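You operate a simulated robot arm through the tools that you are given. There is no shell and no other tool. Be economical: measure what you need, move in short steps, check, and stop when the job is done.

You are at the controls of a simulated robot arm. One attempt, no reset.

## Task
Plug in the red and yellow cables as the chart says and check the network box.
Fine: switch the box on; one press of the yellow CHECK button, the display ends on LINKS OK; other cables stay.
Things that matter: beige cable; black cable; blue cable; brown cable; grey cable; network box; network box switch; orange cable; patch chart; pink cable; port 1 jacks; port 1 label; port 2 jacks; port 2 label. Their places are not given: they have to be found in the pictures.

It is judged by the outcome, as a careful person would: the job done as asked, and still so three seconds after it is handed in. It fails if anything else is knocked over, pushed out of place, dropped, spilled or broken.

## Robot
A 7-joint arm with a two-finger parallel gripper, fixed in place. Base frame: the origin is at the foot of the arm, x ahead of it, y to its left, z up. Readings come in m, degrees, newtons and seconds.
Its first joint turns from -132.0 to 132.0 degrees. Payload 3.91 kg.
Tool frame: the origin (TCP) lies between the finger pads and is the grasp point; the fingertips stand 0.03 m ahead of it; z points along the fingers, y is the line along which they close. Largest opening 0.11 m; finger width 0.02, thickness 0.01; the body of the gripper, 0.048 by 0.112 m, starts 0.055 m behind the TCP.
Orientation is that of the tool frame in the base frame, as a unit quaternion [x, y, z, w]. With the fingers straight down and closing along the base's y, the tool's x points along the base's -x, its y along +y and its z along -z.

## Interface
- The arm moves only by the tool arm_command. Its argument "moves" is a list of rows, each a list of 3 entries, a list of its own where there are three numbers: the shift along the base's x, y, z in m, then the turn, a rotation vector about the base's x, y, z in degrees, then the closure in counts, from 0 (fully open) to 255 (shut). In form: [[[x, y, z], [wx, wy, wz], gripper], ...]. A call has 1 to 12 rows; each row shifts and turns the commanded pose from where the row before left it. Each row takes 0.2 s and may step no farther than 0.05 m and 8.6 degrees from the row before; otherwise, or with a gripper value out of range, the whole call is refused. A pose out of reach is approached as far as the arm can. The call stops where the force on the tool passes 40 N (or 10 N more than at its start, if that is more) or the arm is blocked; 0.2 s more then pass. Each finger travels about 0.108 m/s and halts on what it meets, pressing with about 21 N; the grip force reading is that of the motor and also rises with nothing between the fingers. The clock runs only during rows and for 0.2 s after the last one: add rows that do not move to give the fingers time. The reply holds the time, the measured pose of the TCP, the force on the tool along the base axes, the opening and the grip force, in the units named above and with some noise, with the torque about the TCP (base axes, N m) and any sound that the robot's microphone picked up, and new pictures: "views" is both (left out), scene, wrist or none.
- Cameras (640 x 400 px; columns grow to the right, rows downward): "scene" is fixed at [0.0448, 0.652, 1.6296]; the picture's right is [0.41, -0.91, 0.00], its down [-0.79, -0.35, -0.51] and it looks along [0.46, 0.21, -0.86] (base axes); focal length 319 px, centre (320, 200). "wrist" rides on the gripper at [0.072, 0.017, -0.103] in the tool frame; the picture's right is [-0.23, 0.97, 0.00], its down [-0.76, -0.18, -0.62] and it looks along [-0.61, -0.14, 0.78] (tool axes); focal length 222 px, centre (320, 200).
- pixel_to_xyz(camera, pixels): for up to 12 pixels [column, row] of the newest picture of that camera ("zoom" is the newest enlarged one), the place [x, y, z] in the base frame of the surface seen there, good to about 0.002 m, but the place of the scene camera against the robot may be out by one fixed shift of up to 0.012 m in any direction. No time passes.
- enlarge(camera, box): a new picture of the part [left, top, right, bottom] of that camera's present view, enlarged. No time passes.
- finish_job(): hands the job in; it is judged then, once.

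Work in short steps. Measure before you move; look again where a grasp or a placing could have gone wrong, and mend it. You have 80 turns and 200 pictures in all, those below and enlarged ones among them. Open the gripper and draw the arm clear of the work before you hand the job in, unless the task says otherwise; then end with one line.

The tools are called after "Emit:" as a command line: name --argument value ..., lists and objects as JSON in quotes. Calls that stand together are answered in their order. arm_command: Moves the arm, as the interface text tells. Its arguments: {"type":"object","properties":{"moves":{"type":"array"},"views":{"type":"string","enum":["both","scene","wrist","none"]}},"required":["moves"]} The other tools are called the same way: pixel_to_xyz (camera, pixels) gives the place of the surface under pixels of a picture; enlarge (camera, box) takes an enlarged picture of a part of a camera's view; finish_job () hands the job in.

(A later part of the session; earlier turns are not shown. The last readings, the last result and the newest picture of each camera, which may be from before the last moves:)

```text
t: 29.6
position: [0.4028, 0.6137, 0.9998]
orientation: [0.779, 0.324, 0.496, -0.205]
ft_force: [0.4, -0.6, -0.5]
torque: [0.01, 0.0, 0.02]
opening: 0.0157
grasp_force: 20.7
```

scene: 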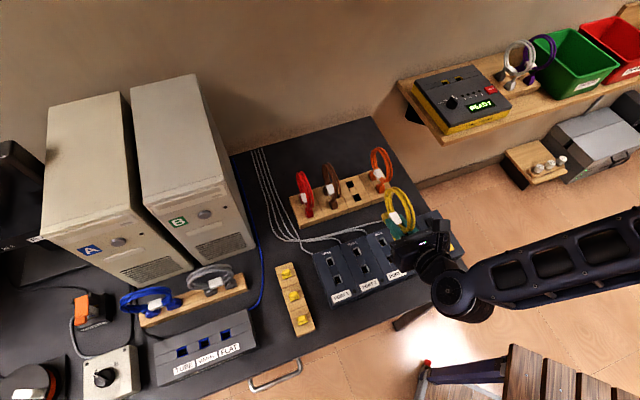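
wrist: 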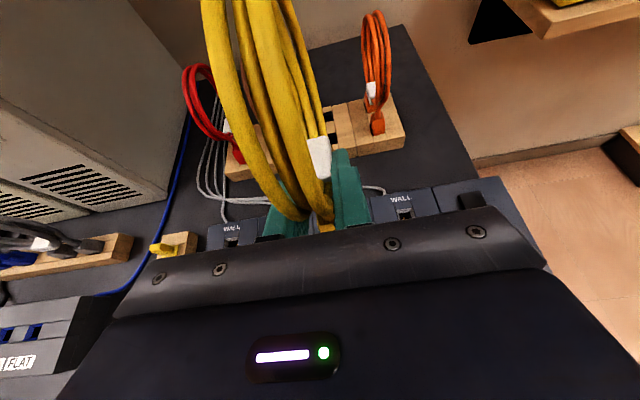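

The empty rack holes show in the scene near (355,190). I shift along the row to above port 1 and measure holes in both cameras.

Emit:
arm_command --moves '[[[-0.03, 0.03, 0], [0, 0, 0], 255], [[-0.03, 0.03, 0], [0, 0, 0], 255], [[-0.03, 0.03, 0.0], [0, 0, 0], 255], [[-0.016, 0.016, 0.0], [0, 0, 0], 255], [[0, 0, 0], [0, 0, 0], 255]]'

Emit:
enlarge --camera "scene" --box '[320, 160, 400, 210]'

Emit:
enlarge --camera "wrist" --box '[280, 60, 480, 220]'

```text
t: 30.8
position: [0.2969, 0.7225, 0.9989]
orientation: [0.779, 0.323, 0.496, -0.205]
ft_force: [-0.2, -0.4, -1.1]
torque: [0.02, 0.01, -0.01]
opening: 0.0158
grasp_force: 21.0
```

scene: 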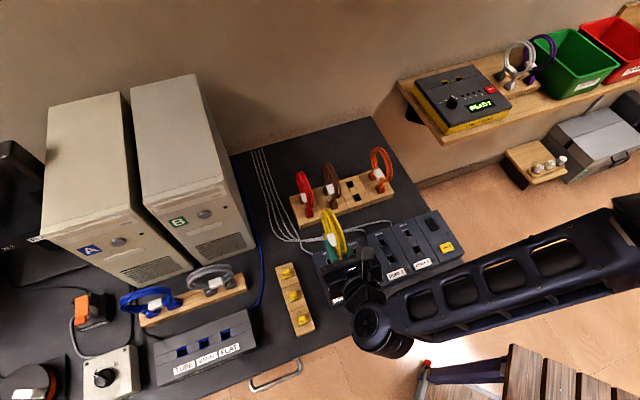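
wrist: 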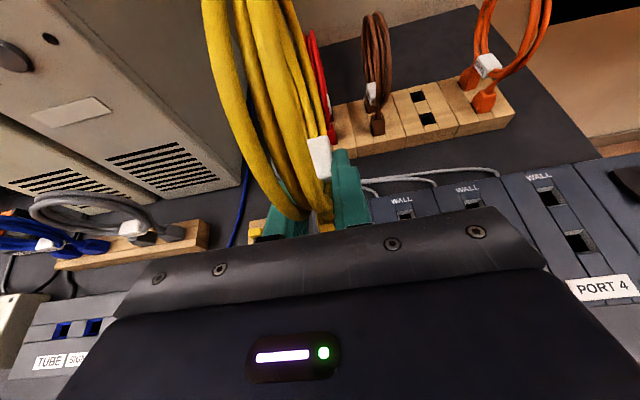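

```text
8.00 times, centred on (360, 185) of scene
```

zoom: 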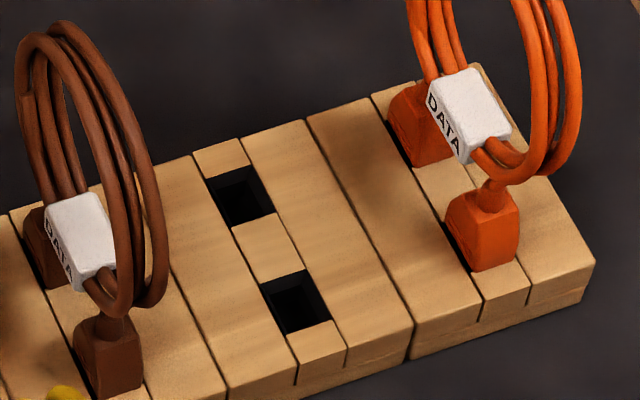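

```text
2.50 times, centred on (380, 140) of wrist
```

zoom: 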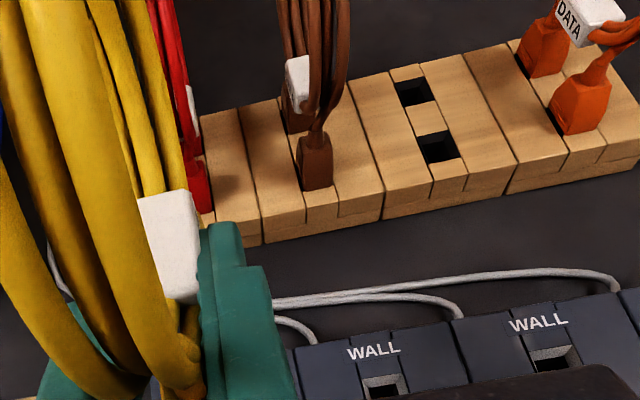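

I measure points on the wood just around the empty holes (wrist zoom), to get the socket centres.

Emit:
pixel_to_xyz --camera "zoom" --pixels '[[418, 150], [461, 143], [444, 164], [434, 131], [393, 94], [436, 88], [421, 107], [406, 80], [404, 180], [500, 130]]'

Emit:
pixel_to_xyz --camera "wrist" --pixels '[[318, 150], [322, 165], [313, 142], [345, 165], [345, 185], [326, 226], [500, 100], [406, 209]]'

```text
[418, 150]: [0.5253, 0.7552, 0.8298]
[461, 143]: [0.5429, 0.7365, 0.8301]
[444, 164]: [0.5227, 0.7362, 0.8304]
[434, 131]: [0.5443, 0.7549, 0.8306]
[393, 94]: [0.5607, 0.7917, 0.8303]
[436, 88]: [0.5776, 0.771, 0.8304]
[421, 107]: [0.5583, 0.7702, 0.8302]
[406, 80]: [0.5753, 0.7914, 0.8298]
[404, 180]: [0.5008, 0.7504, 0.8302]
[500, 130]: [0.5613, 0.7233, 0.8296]
```

```text
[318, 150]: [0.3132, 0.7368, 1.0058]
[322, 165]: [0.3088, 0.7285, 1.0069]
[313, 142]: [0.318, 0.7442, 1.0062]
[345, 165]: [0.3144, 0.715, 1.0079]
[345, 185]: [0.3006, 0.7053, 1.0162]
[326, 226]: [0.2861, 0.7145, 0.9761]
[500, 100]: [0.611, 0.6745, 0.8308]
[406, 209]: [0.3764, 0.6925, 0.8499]
```

Socket mid at row −0.150, back 0.929 vs TCP row −0.151, back 0.911 gives the plug offset. Target for port 1: TCP (0.2824,0.7098), seated z≈0.900. I go to z 0.93 above and inspect.

Emit:
arm_command --moves '[[[-0.0145, -0.0127, -0.02], [0, 0, 0], 255], [[0, 0, -0.025], [0, 0, 0], 255], [[0, 0, -0.024], [0, 0, 0], 255], [[0, 0, 0], [0, 0, 0], 255], [[0, 0, 0], [0, 0, 0], 255]]'

Emit:
enlarge --camera "scene" --box '[280, 200, 400, 310]'

Emit:
enlarge --camera "wrist" --box '[240, 130, 440, 240]'

```text
t: 32.0
position: [0.2812, 0.7097, 0.9289]
orientation: [0.779, 0.323, 0.497, -0.205]
ft_force: [-0.2, 0.4, 0.1]
torque: [-0.03, 0.04, 0.02]
opening: 0.0157
grasp_force: 20.8
```

scene: 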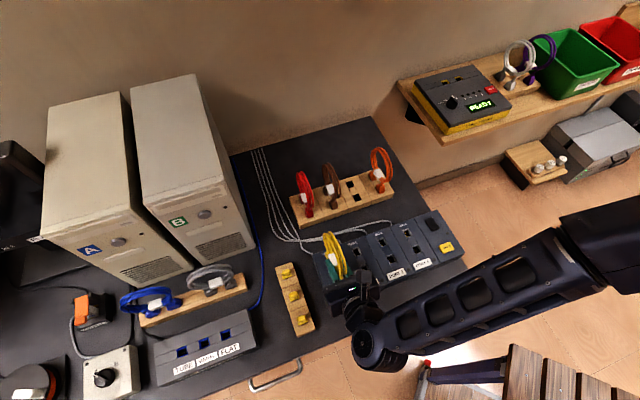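
wrist: 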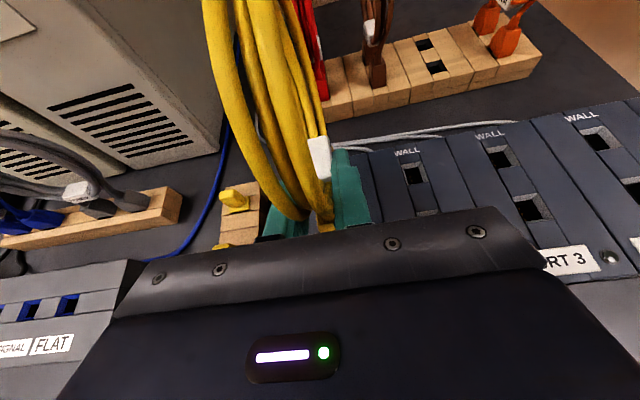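

```text
3.64 times, centred on (340, 255) of scene
```

zoom: 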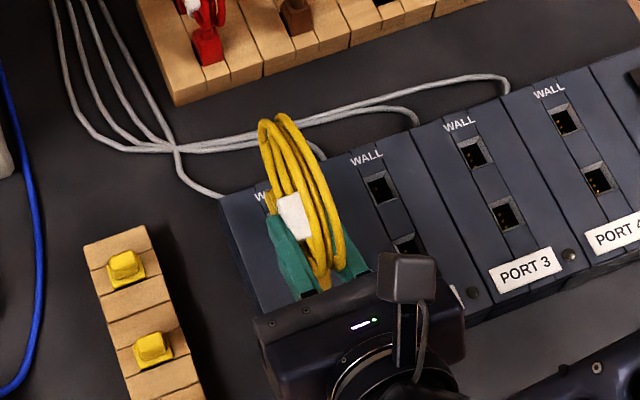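

```text
3.20 times, centred on (340, 185) of wrist
```

zoom: 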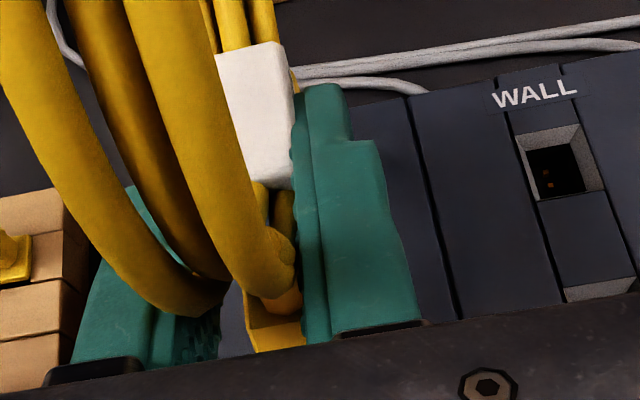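

I verify the jack location from this closer view (port 2 WALL jack rim).

Emit:
pixel_to_xyz --camera "zoom" --pixels '[[522, 170], [598, 160], [550, 130], [567, 205], [512, 137], [580, 122], [607, 188], [565, 292], [630, 281], [596, 284]]'

```text
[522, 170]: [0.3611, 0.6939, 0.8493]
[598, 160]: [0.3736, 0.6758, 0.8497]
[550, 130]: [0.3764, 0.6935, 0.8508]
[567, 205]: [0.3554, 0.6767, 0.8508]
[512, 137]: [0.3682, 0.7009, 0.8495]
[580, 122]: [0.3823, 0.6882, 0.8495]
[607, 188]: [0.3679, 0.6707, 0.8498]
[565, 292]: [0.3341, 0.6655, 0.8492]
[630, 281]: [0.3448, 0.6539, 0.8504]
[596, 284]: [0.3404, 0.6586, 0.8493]
```

Jack positions agree to ~1 mm with my target. I descend slowly toward seating, force-watching.

Emit:
arm_command --moves '[[[0.0005, 0, -0.005], [0, 0, 0], 255], [[0, 0, -0.005], [0, 0, 0], 255], [[0, 0, -0.003], [0, 0, 0], 255], [[0, 0, -0.003], [0, 0, 0], 255], [[0, 0, 0], [0, 0, 0], 255]]' --views "wrist"

```text
t: 33.2
position: [0.2813, 0.7099, 0.9129]
orientation: [0.779, 0.324, 0.496, -0.206]
ft_force: [-0.4, -0.4, -1.9]
torque: [-0.03, -0.02, -0.01]
opening: 0.0156
grasp_force: 21.7
```

wrist: 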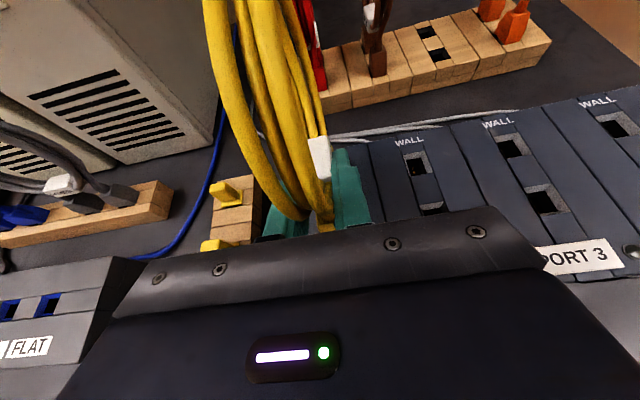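

No contact yet; continue down in 2–3 mm steps to ~0.900.

Emit:
arm_command --moves '[[[0, 0, -0.003], [0, 0, 0], 255], [[0, 0, -0.003], [0, 0, 0], 255], [[0, 0, -0.002], [0, 0, 0], 255], [[0, 0, -0.002], [0, 0, 0], 255], [[0, 0, -0.002], [0, 0, 0], 255], [[0, 0, 0], [0, 0, 0], 255]]' --views "both"

Emit:
enlarge --camera "scene" --box '[300, 220, 380, 300]'

```text
t: 34.6
position: [0.2821, 0.7096, 0.9005]
orientation: [0.779, 0.323, 0.497, -0.205]
ft_force: [0.7, -0.2, -0.8]
torque: [-0.06, -0.01, -0.02]
opening: 0.0159
grasp_force: 21.9
```

scene: 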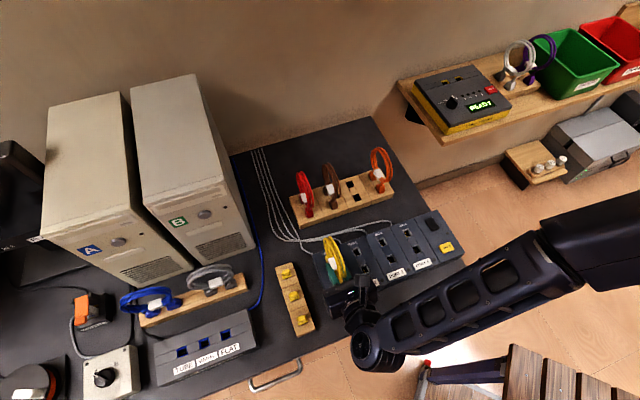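
wrist: 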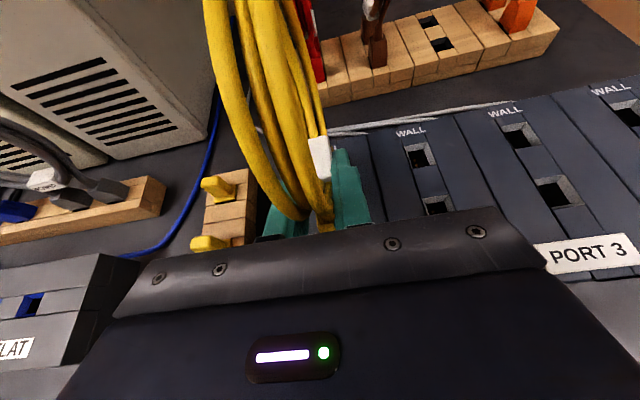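

```text
5.00 times, centred on (340, 260) of scene
```

zoom: 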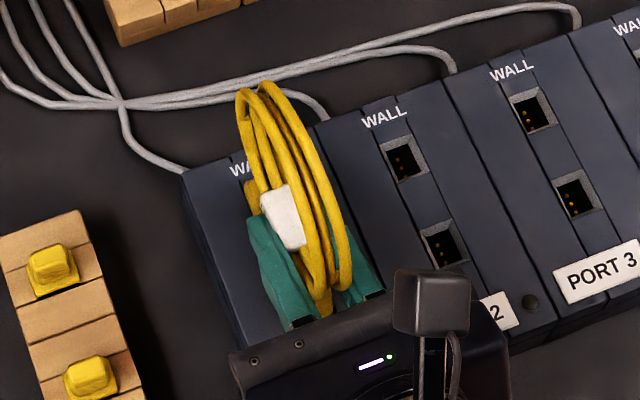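

No resistance at 0.9005 yet; I keep lowering in 2 mm steps until a seating force appears.

Emit:
arm_command --moves '[[[0, 0, -0.002], [0, 0, 0], 255], [[0, 0, -0.002], [0, 0, 0], 255], [[0, 0, -0.002], [0, 0, 0], 255], [[0, 0, 0], [0, 0, 0], 255]]' --views "wrist"

```text
t: 35.6
position: [0.2827, 0.71, 0.8965]
orientation: [0.778, 0.323, 0.498, -0.206]
ft_force: [3.7, -1.7, 20.5]
torque: [0.02, -0.1, -0.06]
opening: 0.0156
grasp_force: 20.9
```

wrist: 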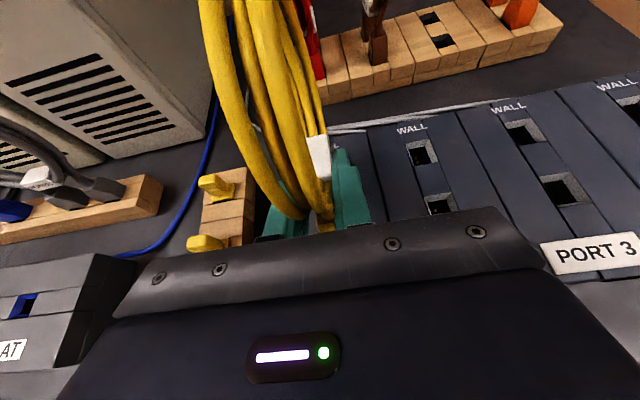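

20 N of upward reaction at 0.8965, about 46 mm above box top vs 49 mm parked: seated or at a final detent. I press 2 mm more to check.

Emit:
arm_command --moves '[[[0, 0, -0.001], [0, 0, 0], 255], [[0, 0, -0.001], [0, 0, 0], 255], [[0, 0, 0], [0, 0, 0], 255]]' --views "scene"

Emit:
enlarge --camera "scene" --box '[300, 220, 380, 300]'

```text
t: 36.4
position: [0.2828, 0.7082, 0.8949]
orientation: [0.779, 0.322, 0.497, -0.205]
ft_force: [5.0, 0.9, 18.1]
torque: [0.1, -0.05, 0.0]
opening: 0.0156
grasp_force: 20.4
```

scene: 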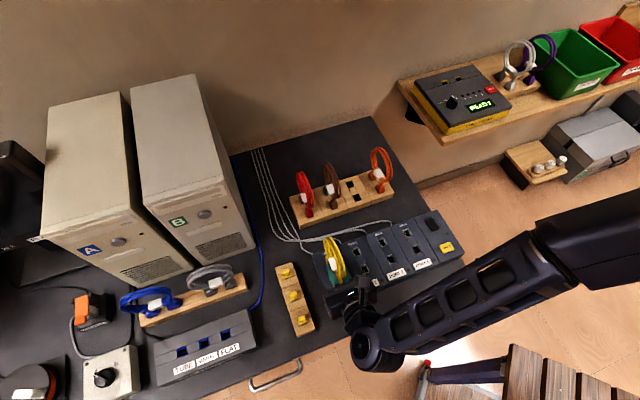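

```text
5.00 times, centred on (340, 260) of scene
```

zoom: 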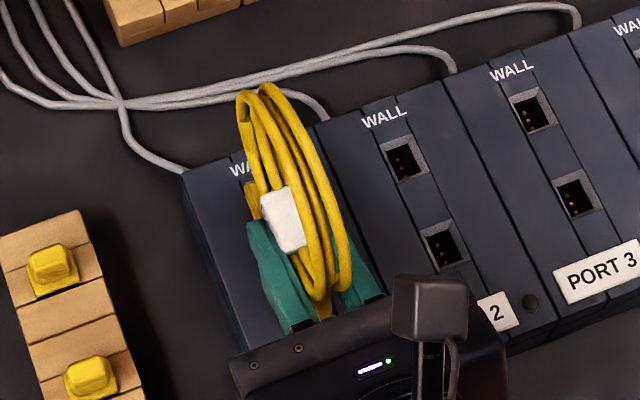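

Force stays ~18 N with no further travel, so it's bottomed. I open the fingers and back out to inspect.

Emit:
arm_command --moves '[[[0, 0, 0.001], [0, 0, 0], 200], [[0, 0, 0], [0, 0, 0], 150], [[0, 0, 0], [0, 0, 0], 110], [[0, 0, 0], [0, 0, 0], 100], [[-0.0128, -0.0128, 0.0085], [0, 0, 0], 100], [[-0.0128, -0.0128, 0.0085], [0, 0, 0], 100], [[-0.0128, -0.0128, 0.0085], [0, 0, 0], 100], [[-0.0128, -0.0128, 0.0085], [0, 0, 0], 100], [[-0.0128, -0.0128, 0.0085], [0, 0, 0], 100], [[-0.0128, -0.0128, 0.0185], [0, 0, 0], 100], [[0, 0, 0], [0, 0, 0], 100]]'

Emit:
enlarge --camera "scene" --box '[300, 220, 380, 300]'

Emit:
enlarge --camera "wrist" --box '[220, 40, 460, 220]'

```text
t: 38.8
position: [0.2045, 0.6304, 0.9558]
orientation: [0.779, 0.323, 0.497, -0.205]
ft_force: [0.3, 0.7, 0.1]
torque: [0.0, -0.01, -0.02]
opening: 0.0668
grasp_force: 0.0
```

scene: 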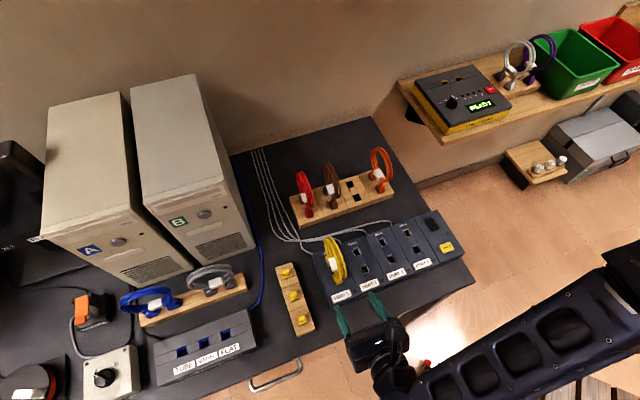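
wrist: 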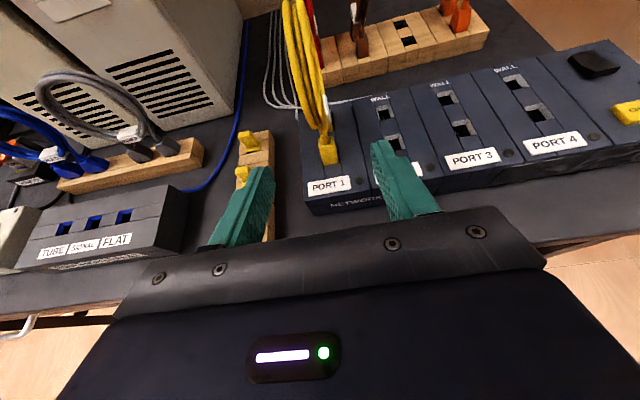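

```text
5.00 times, centred on (340, 260) of scene
```

zoom: 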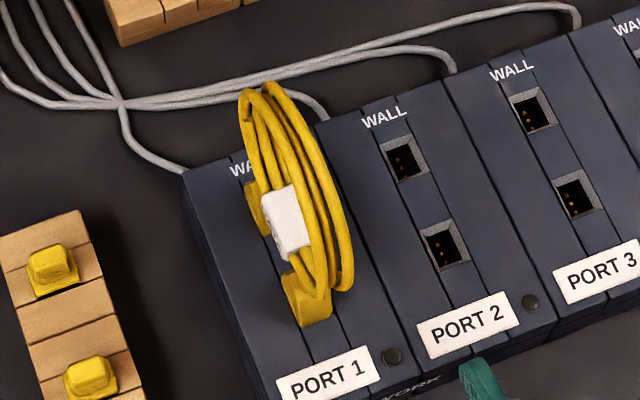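

```text
2.22 times, centred on (340, 130) of wrist
```

zoom: 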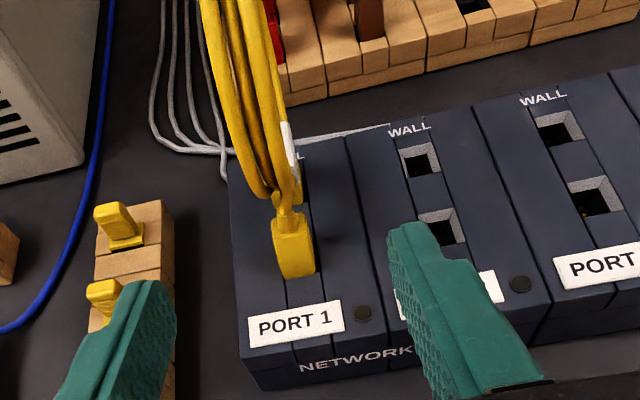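

The cable stands in port 1. I check plug height above the box: plug top and tag top.

Emit:
pixel_to_xyz --camera "zoom" --pixels '[[292, 228], [293, 240], [296, 262], [297, 275], [286, 150], [291, 165], [300, 290], [250, 230]]'

Emit:
enlarge --camera "wrist" --box '[295, 120, 375, 200]'

Emit:
enlarge --camera "scene" --box '[310, 230, 370, 310]'

```text
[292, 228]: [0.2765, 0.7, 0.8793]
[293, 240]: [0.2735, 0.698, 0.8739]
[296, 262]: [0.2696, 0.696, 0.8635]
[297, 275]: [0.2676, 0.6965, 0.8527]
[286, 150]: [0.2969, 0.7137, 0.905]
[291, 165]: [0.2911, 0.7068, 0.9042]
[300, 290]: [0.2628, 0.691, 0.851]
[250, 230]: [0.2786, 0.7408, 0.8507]
```

```text
5.00 times, centred on (335, 160) of wrist
```

zoom: 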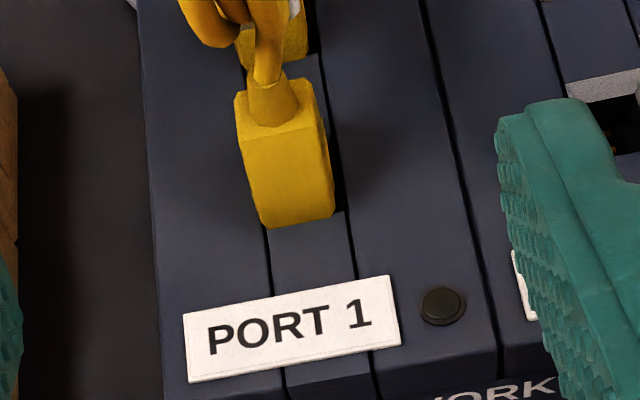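

```text
5.00 times, centred on (340, 270) of scene
```

zoom: 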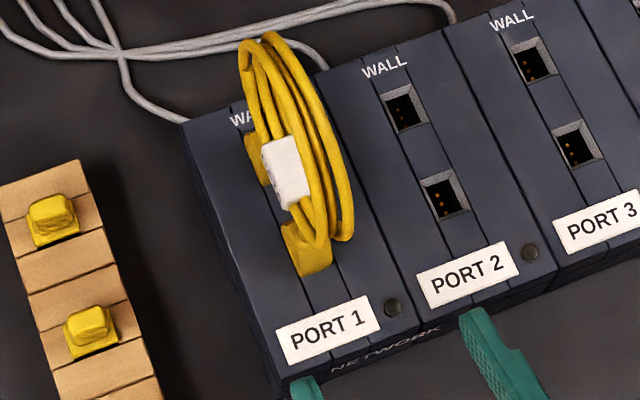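

Yellow is seated (tag top 54 mm above box vs 55 mm when parked). However, with yellow standing in port 1, the gripper's wrist would run into its coil while grasping red right behind it. So I'll park yellow back in its rack hole, do red first, then yellow. I retrace to regrasp yellow.

Emit:
arm_command --moves '[[[0.0128, 0.0128, -0.0185], [0, 0, 0], 100], [[0.0128, 0.0128, -0.0085], [0, 0, 0], 100], [[0.0128, 0.0128, -0.0085], [0, 0, 0], 100], [[0.0128, 0.0128, -0.0085], [0, 0, 0], 100], [[0.0128, 0.0128, -0.0085], [0, 0, 0], 100], [[0.0128, 0.0128, -0.0085], [0, 0, 0], 100], [[0, 0, 0], [0, 0, 0], 130], [[0, 0, 0], [0, 0, 0], 170], [[0, 0, 0], [0, 0, 0], 210], [[0, 0, 0], [0, 0, 0], 255], [[0, 0, 0], [0, 0, 0], 255]]' --views "wrist"

```text
t: 41.2
position: [0.2822, 0.709, 0.8954]
orientation: [0.778, 0.323, 0.497, -0.206]
ft_force: [-0.1, 0.0, 0.0]
torque: [0.04, -0.03, -0.01]
opening: 0.0157
grasp_force: 20.3
```

wrist: 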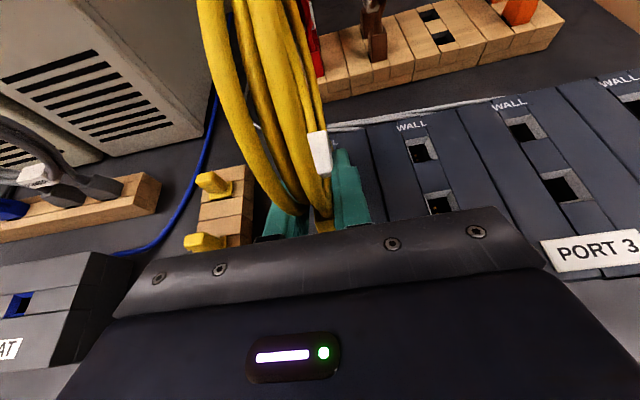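

Regrasp with zero side load. I lift out, and travel back along row then to the rack.

Emit:
arm_command --moves '[[[0, 0, 0.01], [0, 0, 0], 255], [[0, 0, 0.015], [0, 0, 0], 255], [[0, 0, 0.04], [0, 0, 0], 255], [[0, 0, 0.04], [0, 0, 0], 255], [[0.03, -0.03, 0.0], [0, 0, 0], 255], [[0.03, -0.03, 0], [0, 0, 0], 255], [[0.03, -0.03, 0], [0, 0, 0], 255], [[0.01625, -0.01625, 0], [0, 0, 0], 255], [[0.03, 0.03, 0], [0, 0, 0], 255], [[0.03, 0.03, 0], [0, 0, 0], 255], [[0.03, 0.03, 0], [0, 0, 0], 255], [[0, 0, 0], [0, 0, 0], 255]]' --views "scene"

```text
t: 43.8
position: [0.4796, 0.6925, 0.999]
orientation: [0.779, 0.323, 0.497, -0.205]
ft_force: [-0.4, -0.7, -1.0]
torque: [-0.01, 0.01, -0.04]
opening: 0.0155
grasp_force: 20.5
```

scene: 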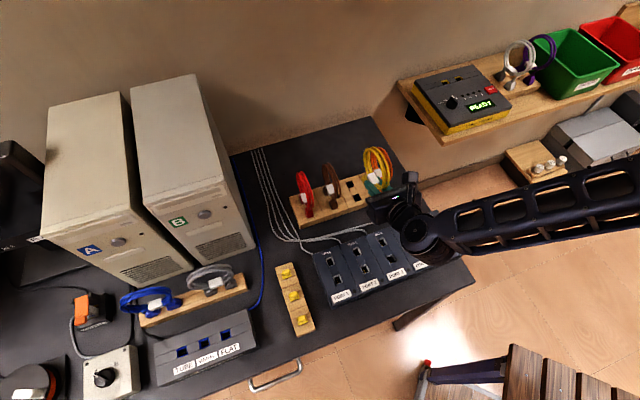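

On course. I move the remaining distance over the yellow rack holes and lower to just above.

Emit:
arm_command --moves '[[[0.029, 0.0295, 0.0], [0, 0, 0], 255], [[0.029, 0.0295, -0.005], [0, 0, 0], 255], [[0, 0, -0.035], [0, 0, 0], 255], [[0, 0, -0.035], [0, 0, 0], 255], [[0, 0, -0.015], [0, 0, 0], 255], [[0, 0, -0.01], [0, 0, 0], 255], [[0, 0, 0], [0, 0, 0], 255]]' --views "none"

```text
t: 45.4
position: [0.5378, 0.7519, 0.8998]
orientation: [0.779, 0.323, 0.497, -0.205]
ft_force: [-0.8, 0.4, -0.9]
torque: [-0.02, 0.0, -0.01]
opening: 0.0154
grasp_force: 21.4
```

No contact at 0.900; I continue slowly to the parked height 0.877.

Emit:
arm_command --moves '[[[0, 0, -0.005], [0, 0, 0], 255], [[0, 0, -0.005], [0, 0, 0], 255], [[0, 0, -0.005], [0, 0, 0], 255], [[0, 0, -0.004], [0, 0, 0], 255], [[0, 0, -0.003], [0, 0, 0], 255], [[0, 0, 0], [0, 0, 0], 255]]' --views "wrist"

Emit:
enlarge --camera "scene" --box '[310, 140, 430, 230]'

```text
t: 46.8
position: [0.5368, 0.7518, 0.877]
orientation: [0.778, 0.323, 0.498, -0.206]
ft_force: [1.5, -1.1, -0.2]
torque: [-0.02, -0.14, -0.07]
opening: 0.0156
grasp_force: 21.6
```

wrist: 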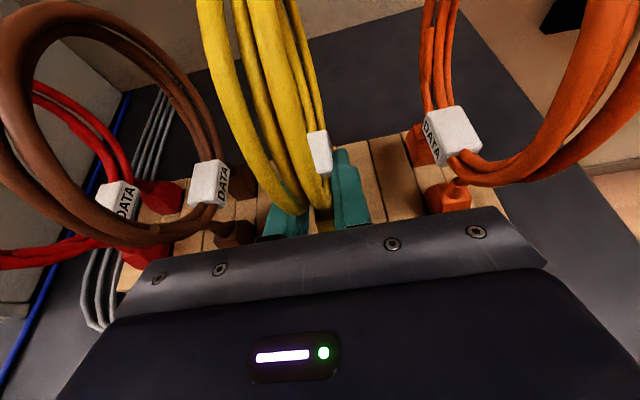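

```text
4.44 times, centred on (370, 185) of scene
```

zoom: 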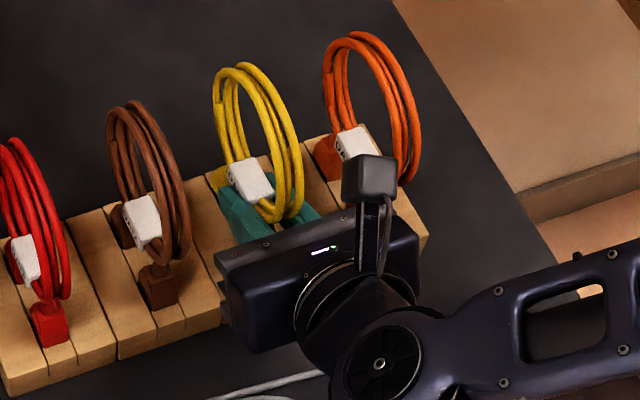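

The plugs are in the holes (small force). I press a little to contact, then release and withdraw.

Emit:
arm_command --moves '[[[0, 0, -0.002], [0, 0, 0], 255], [[0, 0, -0.001], [0, 0, 0], 255], [[0, 0, 0], [0, 0, 0], 200], [[0, 0, 0], [0, 0, 0], 150], [[0, 0, 0], [0, 0, 0], 100], [[0, 0, 0], [0, 0, 0], 100], [[-0.0128, -0.0128, 0.0085], [0, 0, 0], 100], [[-0.0128, -0.0128, 0.0085], [0, 0, 0], 100], [[-0.0128, -0.0128, 0.0085], [0, 0, 0], 100], [[-0.0128, -0.0128, 0.0085], [0, 0, 0], 100], [[-0.0256, -0.0256, 0.0171], [0, 0, 0], 100], [[0, 0, 0], [0, 0, 0], 100]]'

Emit:
enlarge --camera "scene" --box '[280, 140, 400, 230]'

Emit:
enlarge --camera "wrist" --box '[180, 40, 440, 220]'

```text
t: 49.4
position: [0.46, 0.6754, 0.9266]
orientation: [0.779, 0.323, 0.497, -0.205]
ft_force: [0.5, 0.5, 0.5]
torque: [-0.04, -0.01, -0.02]
opening: 0.0665
grasp_force: 0.1
```

scene: 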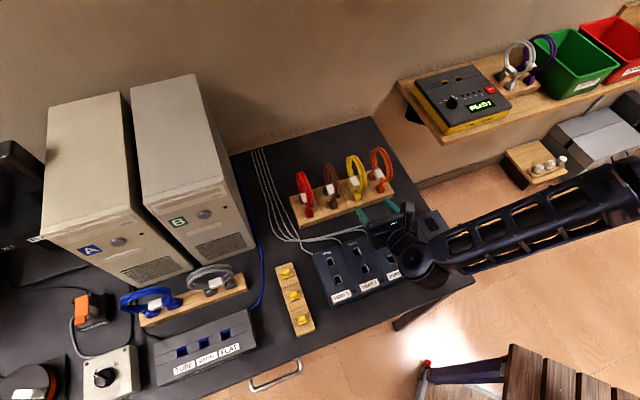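
wrist: 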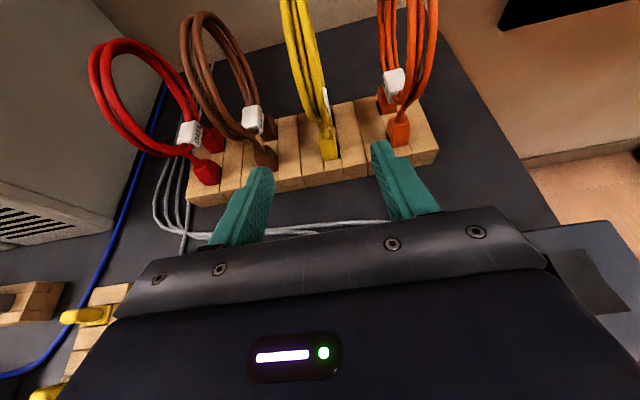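

```text
4.44 times, centred on (340, 185) of scene
```

zoom: 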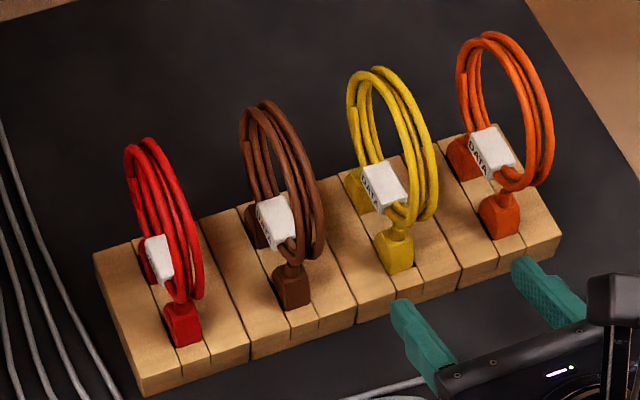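

```text
2.22 times, centred on (310, 130) of wrist
```

zoom: 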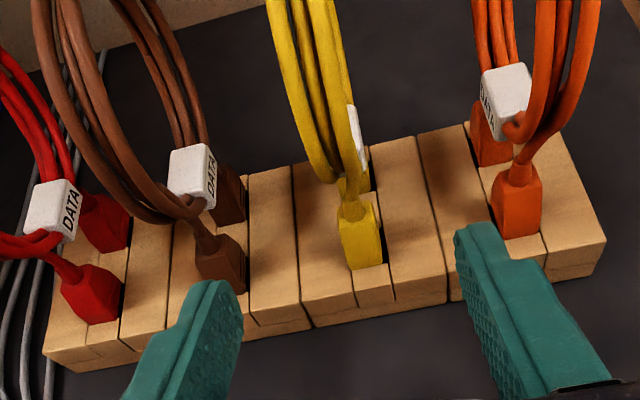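

Yellow is parked again. I measure the corresponding front faces of the red, brown and yellow plugs and tags for red's position.

Emit:
pixel_to_xyz --camera "zoom" --pixels '[[363, 245], [222, 270], [93, 300], [35, 205], [62, 210], [48, 190], [190, 170], [206, 180], [345, 228], [380, 222], [145, 300], [60, 300]]'

```text
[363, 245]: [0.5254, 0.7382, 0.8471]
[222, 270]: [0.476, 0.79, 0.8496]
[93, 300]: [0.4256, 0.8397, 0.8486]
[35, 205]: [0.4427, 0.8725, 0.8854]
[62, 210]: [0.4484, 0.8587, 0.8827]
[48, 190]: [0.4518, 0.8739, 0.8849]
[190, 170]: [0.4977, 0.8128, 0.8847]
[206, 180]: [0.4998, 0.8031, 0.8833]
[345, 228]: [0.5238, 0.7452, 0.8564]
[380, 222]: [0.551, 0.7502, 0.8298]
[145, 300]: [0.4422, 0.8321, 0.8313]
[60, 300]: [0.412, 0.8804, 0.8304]
```

Red plug row −0.293, tag ≈ −0.297. I move laterally to red's pre-grasp point.

Emit:
arm_command --moves '[[[-0.03, 0.026, 0.0074], [0, 0, 0], 100], [[-0.03, 0.026, 0], [0, 0, 0], 100], [[-0.03, 0.026, 0], [0, 0, 0], 100], [[-0.0184, 0.0161, 0], [0, 0, 0], 100], [[0, 0, 0], [0, 0, 0], 100]]' --views "wrist"

Emit:
enlarge --camera "wrist" --box '[220, 0, 460, 220]'

```text
t: 50.6
position: [0.3505, 0.7699, 0.9342]
orientation: [0.778, 0.323, 0.498, -0.205]
ft_force: [-0.6, 0.2, 0.2]
torque: [-0.01, 0.0, 0.0]
opening: 0.0669
grasp_force: 0.2
```

wrist: 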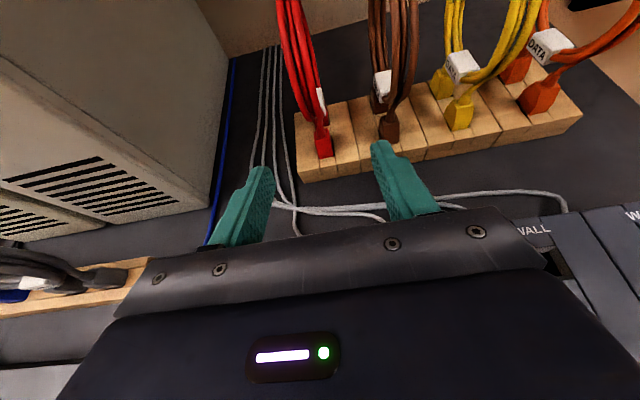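

```text
1.82 times, centred on (340, 110) of wrist
```

zoom: 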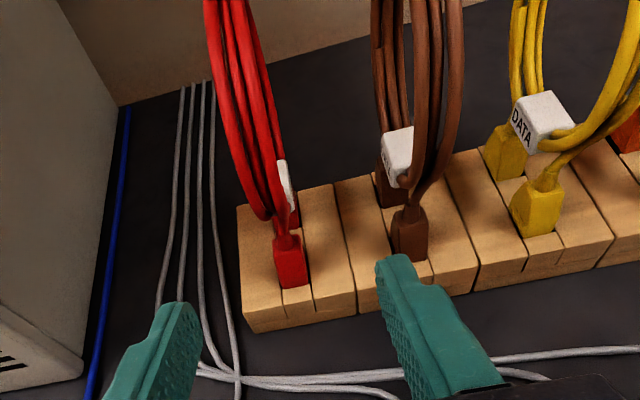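

Aligned on red. I narrow to ~0.06 and advance along the tool axis to flank the red tag.

Emit:
arm_command --moves '[[[0.0128, 0.0128, -0.0085], [0, 0, 0], 112], [[0.0128, 0.0128, -0.0085], [0, 0, 0], 112], [[0.0128, 0.0128, -0.0085], [0, 0, 0], 112], [[0.0128, 0.0128, -0.0085], [0, 0, 0], 112], [[0.0128, 0.0128, -0.0085], [0, 0, 0], 112], [[0.0104, 0.0104, -0.007], [0, 0, 0], 112], [[0.0099, 0.0092, -0.0055], [0, 0, 0], 112], [[0, 0, 0], [0, 0, 0], 112]]'

Emit:
enlarge --camera "wrist" --box '[220, 20, 440, 220]'

Emit:
enlarge --camera "scene" --box '[270, 140, 390, 240]'

```text
t: 52.4
position: [0.4352, 0.8534, 0.8784]
orientation: [0.779, 0.324, 0.496, -0.206]
ft_force: [0.1, 0.9, 0.3]
torque: [0.01, -0.01, 0.03]
opening: 0.0617
grasp_force: 0.1
```

scene: 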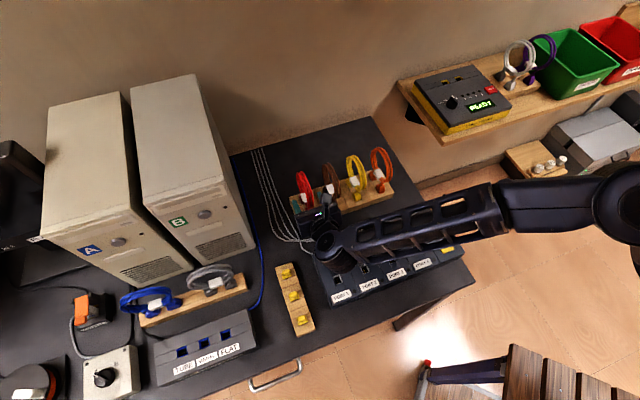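
wrist: 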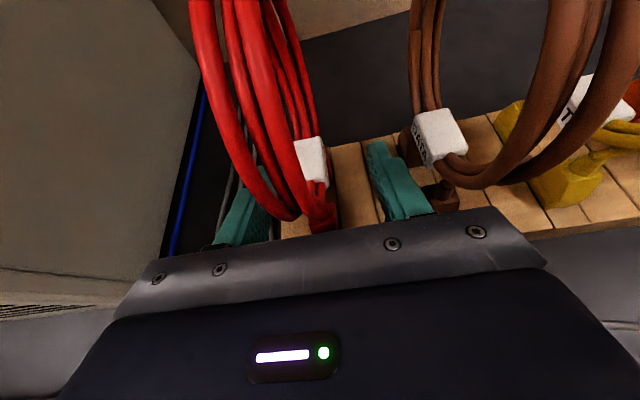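

```text
2.00 times, centred on (330, 120) of wrist
```

zoom: 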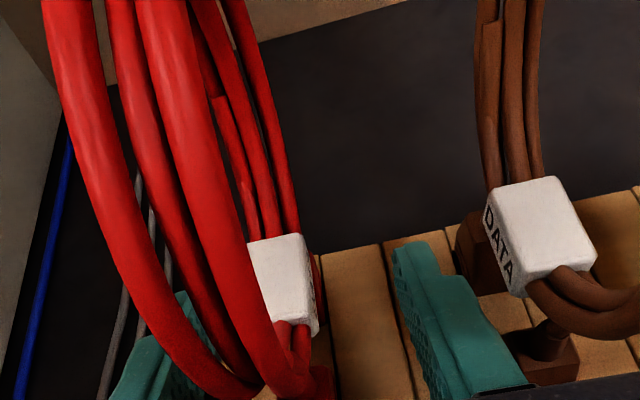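

```text
4.00 times, centred on (330, 190) of scene
```

zoom: 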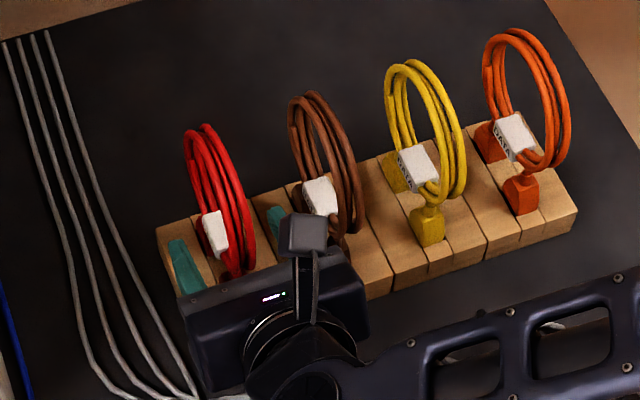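

Pads flank the red tag; compared with the good yellow grip it sits ~2 mm toward +row. I shift 1.5 mm and close.

Emit:
arm_command --moves '[[[0.001, -0.001, 0], [0, 0, 0], 130], [[0, 0, 0], [0, 0, 0], 170], [[0, 0, 0], [0, 0, 0], 210], [[0, 0, 0], [0, 0, 0], 255], [[0, 0, 0], [0, 0, 0], 255]]' --views "wrist"

Emit:
enlarge --camera "wrist" --box '[220, 20, 440, 220]'

```text
t: 53.6
position: [0.4356, 0.8527, 0.8784]
orientation: [0.778, 0.324, 0.497, -0.206]
ft_force: [-5.0, 6.7, 1.7]
torque: [0.44, 0.15, 0.4]
opening: 0.0159
grasp_force: 20.6
```

wrist: 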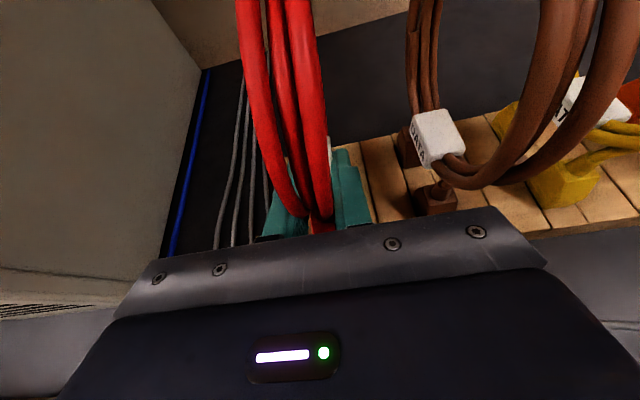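

```text
2.00 times, centred on (330, 120) of wrist
```

zoom: 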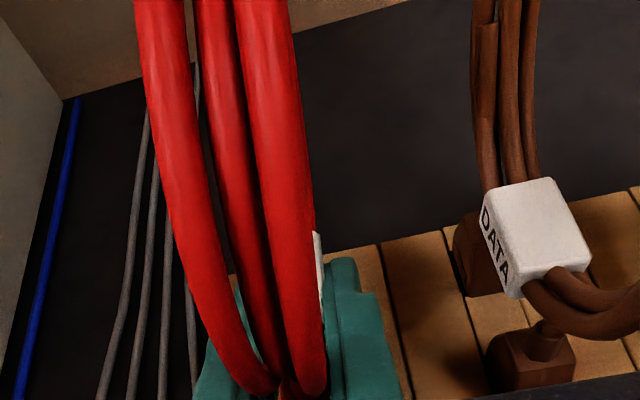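

Side load now toward −row and the coil leans right; I shift ~3 mm back to relieve it, as I did with yellow.

Emit:
arm_command --moves '[[[-0.0012, 0.0012, 0], [0, 0, 0], 255], [[-0.0012, 0.0012, 0], [0, 0, 0], 255], [[0, 0, 0], [0, 0, 0], 255]]' --views "wrist"

Emit:
enlarge --camera "wrist" --box '[220, 20, 440, 220]'

```text
t: 54.4
position: [0.4347, 0.8547, 0.8787]
orientation: [0.779, 0.323, 0.496, -0.205]
ft_force: [-0.3, -0.8, 1.4]
torque: [0.02, -0.07, -0.06]
opening: 0.0158
grasp_force: 21.2
```

wrist: 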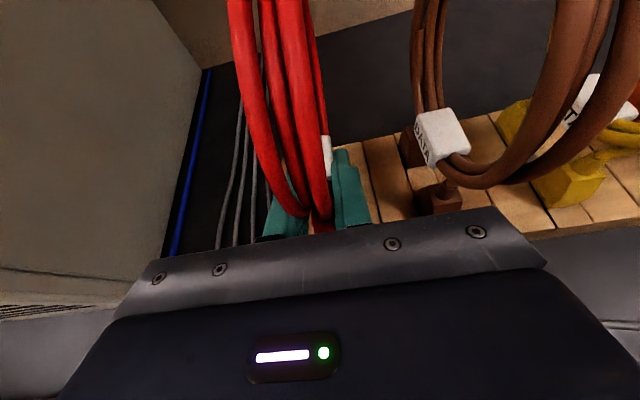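

```text
2.00 times, centred on (330, 120) of wrist
```

zoom: 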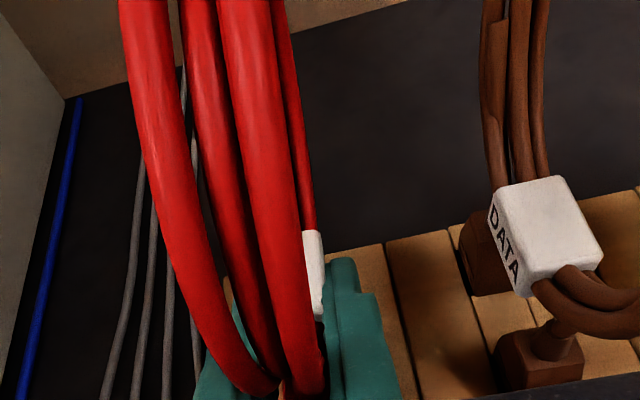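

Side load is zero and opening (0.0158) indicates the tag is flush. I lift slowly and withdraw toward the front to measure red's empty holes.

Emit:
arm_command --moves '[[[0, 0, 0.005], [0, 0, 0], 255], [[0, 0, 0.01], [0, 0, 0], 255], [[0, 0, 0.02], [0, 0, 0], 255], [[0, 0, 0.035], [0, 0, 0], 255], [[0, 0, 0.035], [0, 0, 0], 255], [[0, 0, 0.016], [0, 0, 0], 255], [[-0.03, -0.03, 0.0], [0, 0, 0], 255], [[-0.03, -0.03, 0], [0, 0, 0], 255], [[-0.03, -0.03, 0], [0, 0, 0], 255], [[0.01, -0.05, 0], [0, 0, 0], 255], [[0, 0, 0], [0, 0, 0], 255]]'

```text
refused: row 10 steps farther than a row can; nothing moved
```

Row 10 exceeded the step limit; I resend with a legal step.

Emit:
arm_command --moves '[[[0, 0, 0.005], [0, 0, 0], 255], [[0, 0, 0.01], [0, 0, 0], 255], [[0, 0, 0.02], [0, 0, 0], 255], [[0, 0, 0.035], [0, 0, 0], 255], [[0, 0, 0.035], [0, 0, 0], 255], [[0, 0, 0.016], [0, 0, 0], 255], [[-0.03, -0.03, 0.0], [0, 0, 0], 255], [[-0.03, -0.03, 0], [0, 0, 0], 255], [[-0.03, -0.03, 0], [0, 0, 0], 255], [[-0.03, -0.03, 0], [0, 0, 0], 255], [[0.025, -0.025, 0], [0, 0, 0], 255], [[0, 0, 0], [0, 0, 0], 255]]'

Emit:
enlarge --camera "wrist" --box '[180, 20, 440, 220]'

Emit:
enlarge --camera "scene" --box '[280, 150, 400, 280]'

```text
t: 57.0
position: [0.3382, 0.7091, 0.9983]
orientation: [0.779, 0.323, 0.496, -0.205]
ft_force: [-0.2, -0.8, -0.8]
torque: [0.0, 0.02, -0.01]
opening: 0.0159
grasp_force: 20.8
```

scene: 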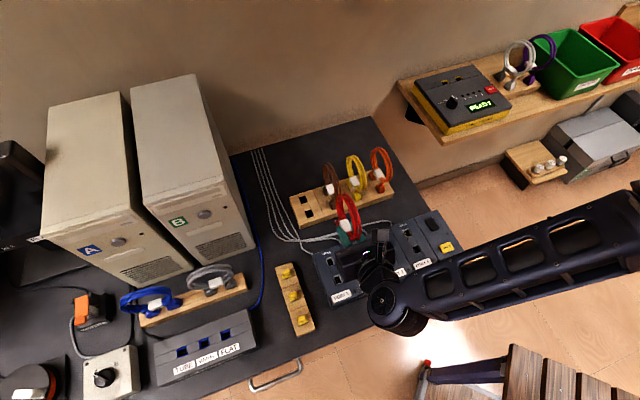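
wrist: 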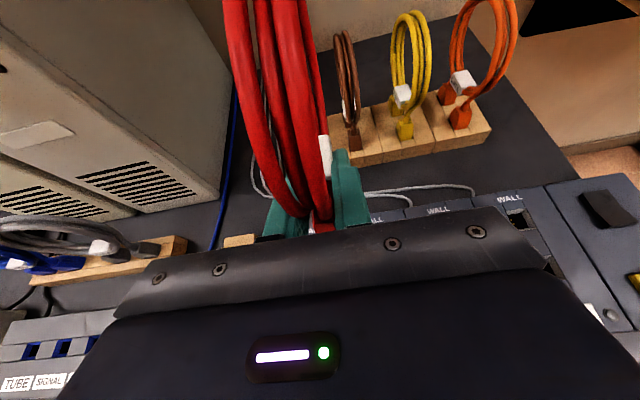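

```text
2.00 times, centred on (310, 120) of wrist
```

zoom: 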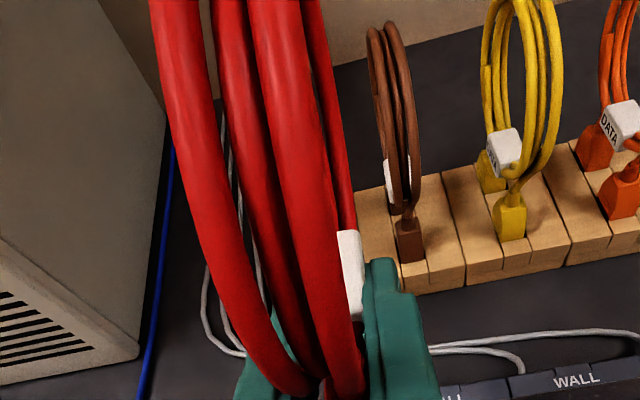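

```text
3.08 times, centred on (340, 215) of scene
```

zoom: 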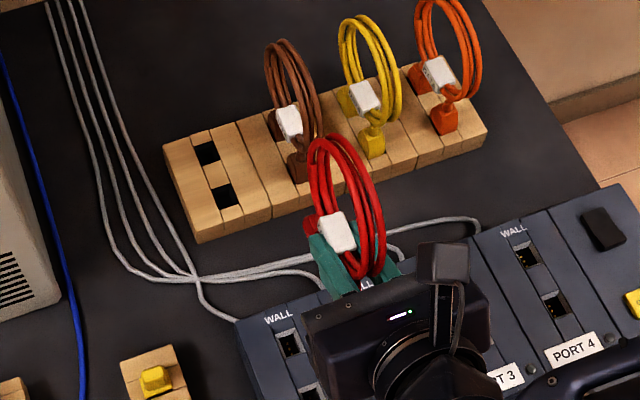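

I measure red's empty holes in the scene zoom, plus port‑1 and port‑4 WALL jack rims to calibrate the scene's fixed shift.

Emit:
pixel_to_xyz --camera "zoom" --pixels '[[210, 200], [247, 191], [189, 157], [225, 149], [212, 169], [236, 210], [275, 346], [304, 339], [511, 257], [545, 248], [542, 306], [574, 299]]'

```text
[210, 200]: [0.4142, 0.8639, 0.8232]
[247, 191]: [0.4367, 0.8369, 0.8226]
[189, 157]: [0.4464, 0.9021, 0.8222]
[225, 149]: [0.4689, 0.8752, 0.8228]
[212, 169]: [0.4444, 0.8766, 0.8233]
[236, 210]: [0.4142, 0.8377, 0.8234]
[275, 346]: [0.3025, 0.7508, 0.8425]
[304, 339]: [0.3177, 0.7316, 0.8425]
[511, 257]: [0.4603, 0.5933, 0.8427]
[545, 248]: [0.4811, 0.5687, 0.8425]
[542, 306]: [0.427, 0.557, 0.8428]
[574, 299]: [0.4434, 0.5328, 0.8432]
```

Calibrated, red's holes sit at row ≈−0.298 (TCP at grip −0.297), so the offset is ≈0 as with yellow. Target for port 2: TCP (0.337,0.656). I move there and lower to 0.93.

Emit:
arm_command --moves '[[[-0.0005, -0.0265, 0], [0, 0, 0], 255], [[-0.0008, -0.0268, 0], [0, 0, 0], 255], [[0, 0, -0.035], [0, 0, 0], 255], [[0, 0, -0.033], [0, 0, 0], 255], [[0, 0, 0], [0, 0, 0], 255], [[0, 0, 0], [0, 0, 0], 255]]'

Emit:
enlarge --camera "scene" --box '[310, 200, 410, 300]'

Emit:
enlarge --camera "wrist" --box '[240, 130, 440, 240]'

```text
t: 58.4
position: [0.3385, 0.6558, 0.9308]
orientation: [0.779, 0.324, 0.496, -0.205]
ft_force: [0.1, 0.5, -1.1]
torque: [-0.04, 0.01, 0.01]
opening: 0.0157
grasp_force: 20.8
```

scene: 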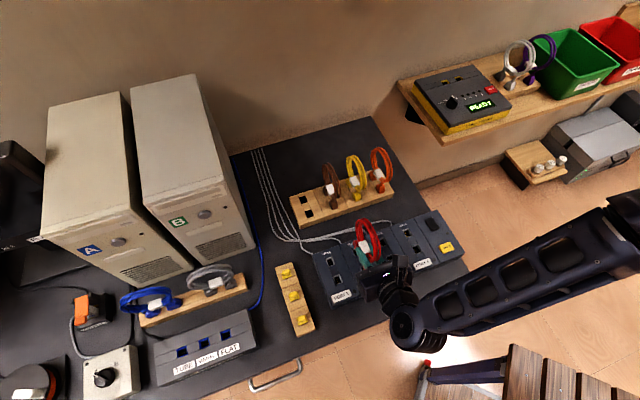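
wrist: 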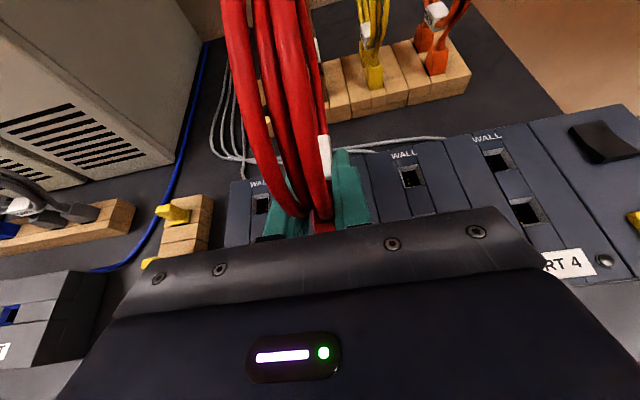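

```text
4.00 times, centred on (360, 250) of scene
```

zoom: 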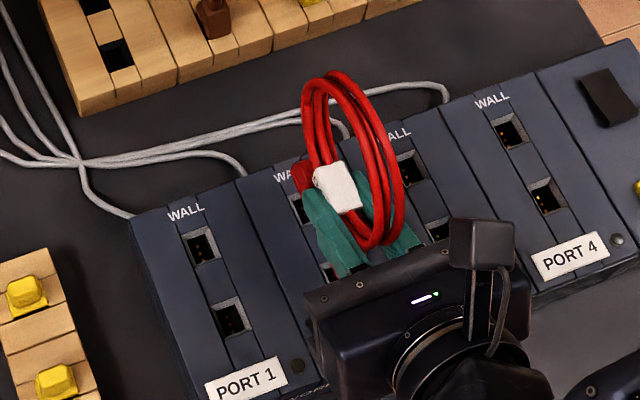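

```text
3.20 times, centred on (340, 185) of wrist
```

zoom: 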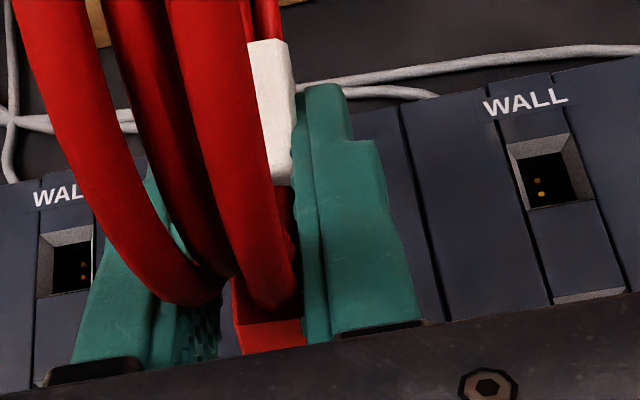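

Red is above port 2. I descend slowly watching force.

Emit:
arm_command --moves '[[[-0.0007, 0, -0.005], [0, 0, 0], 255], [[0, 0, -0.005], [0, 0, 0], 255], [[0, 0, -0.004], [0, 0, 0], 255], [[0, 0, -0.004], [0, 0, 0], 255], [[0, 0, -0.003], [0, 0, 0], 255], [[0, 0, -0.003], [0, 0, 0], 255], [[0, 0, -0.002], [0, 0, 0], 255], [[0, 0, -0.002], [0, 0, 0], 255], [[0, 0, 0], [0, 0, 0], 255]]' --views "wrist"

Emit:
enlarge --camera "scene" --box '[310, 200, 410, 300]'

```text
t: 60.4
position: [0.3369, 0.6552, 0.9026]
orientation: [0.779, 0.323, 0.497, -0.205]
ft_force: [0.4, -1.5, -1.1]
torque: [-0.04, -0.04, -0.01]
opening: 0.0157
grasp_force: 21.0
```

wrist: 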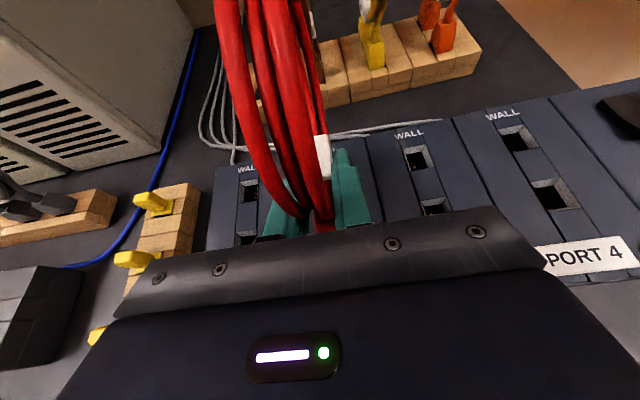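

```text
4.00 times, centred on (360, 250) of scene
```

zoom: 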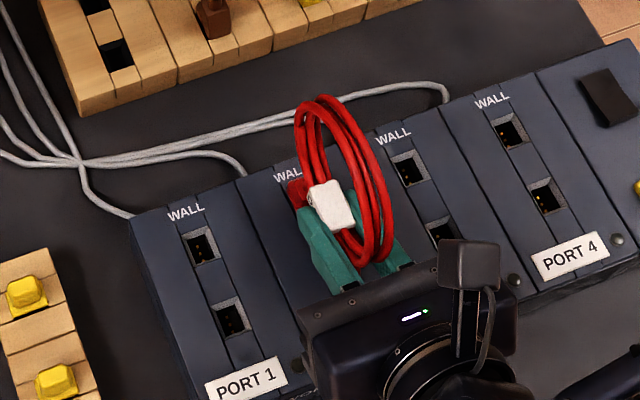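

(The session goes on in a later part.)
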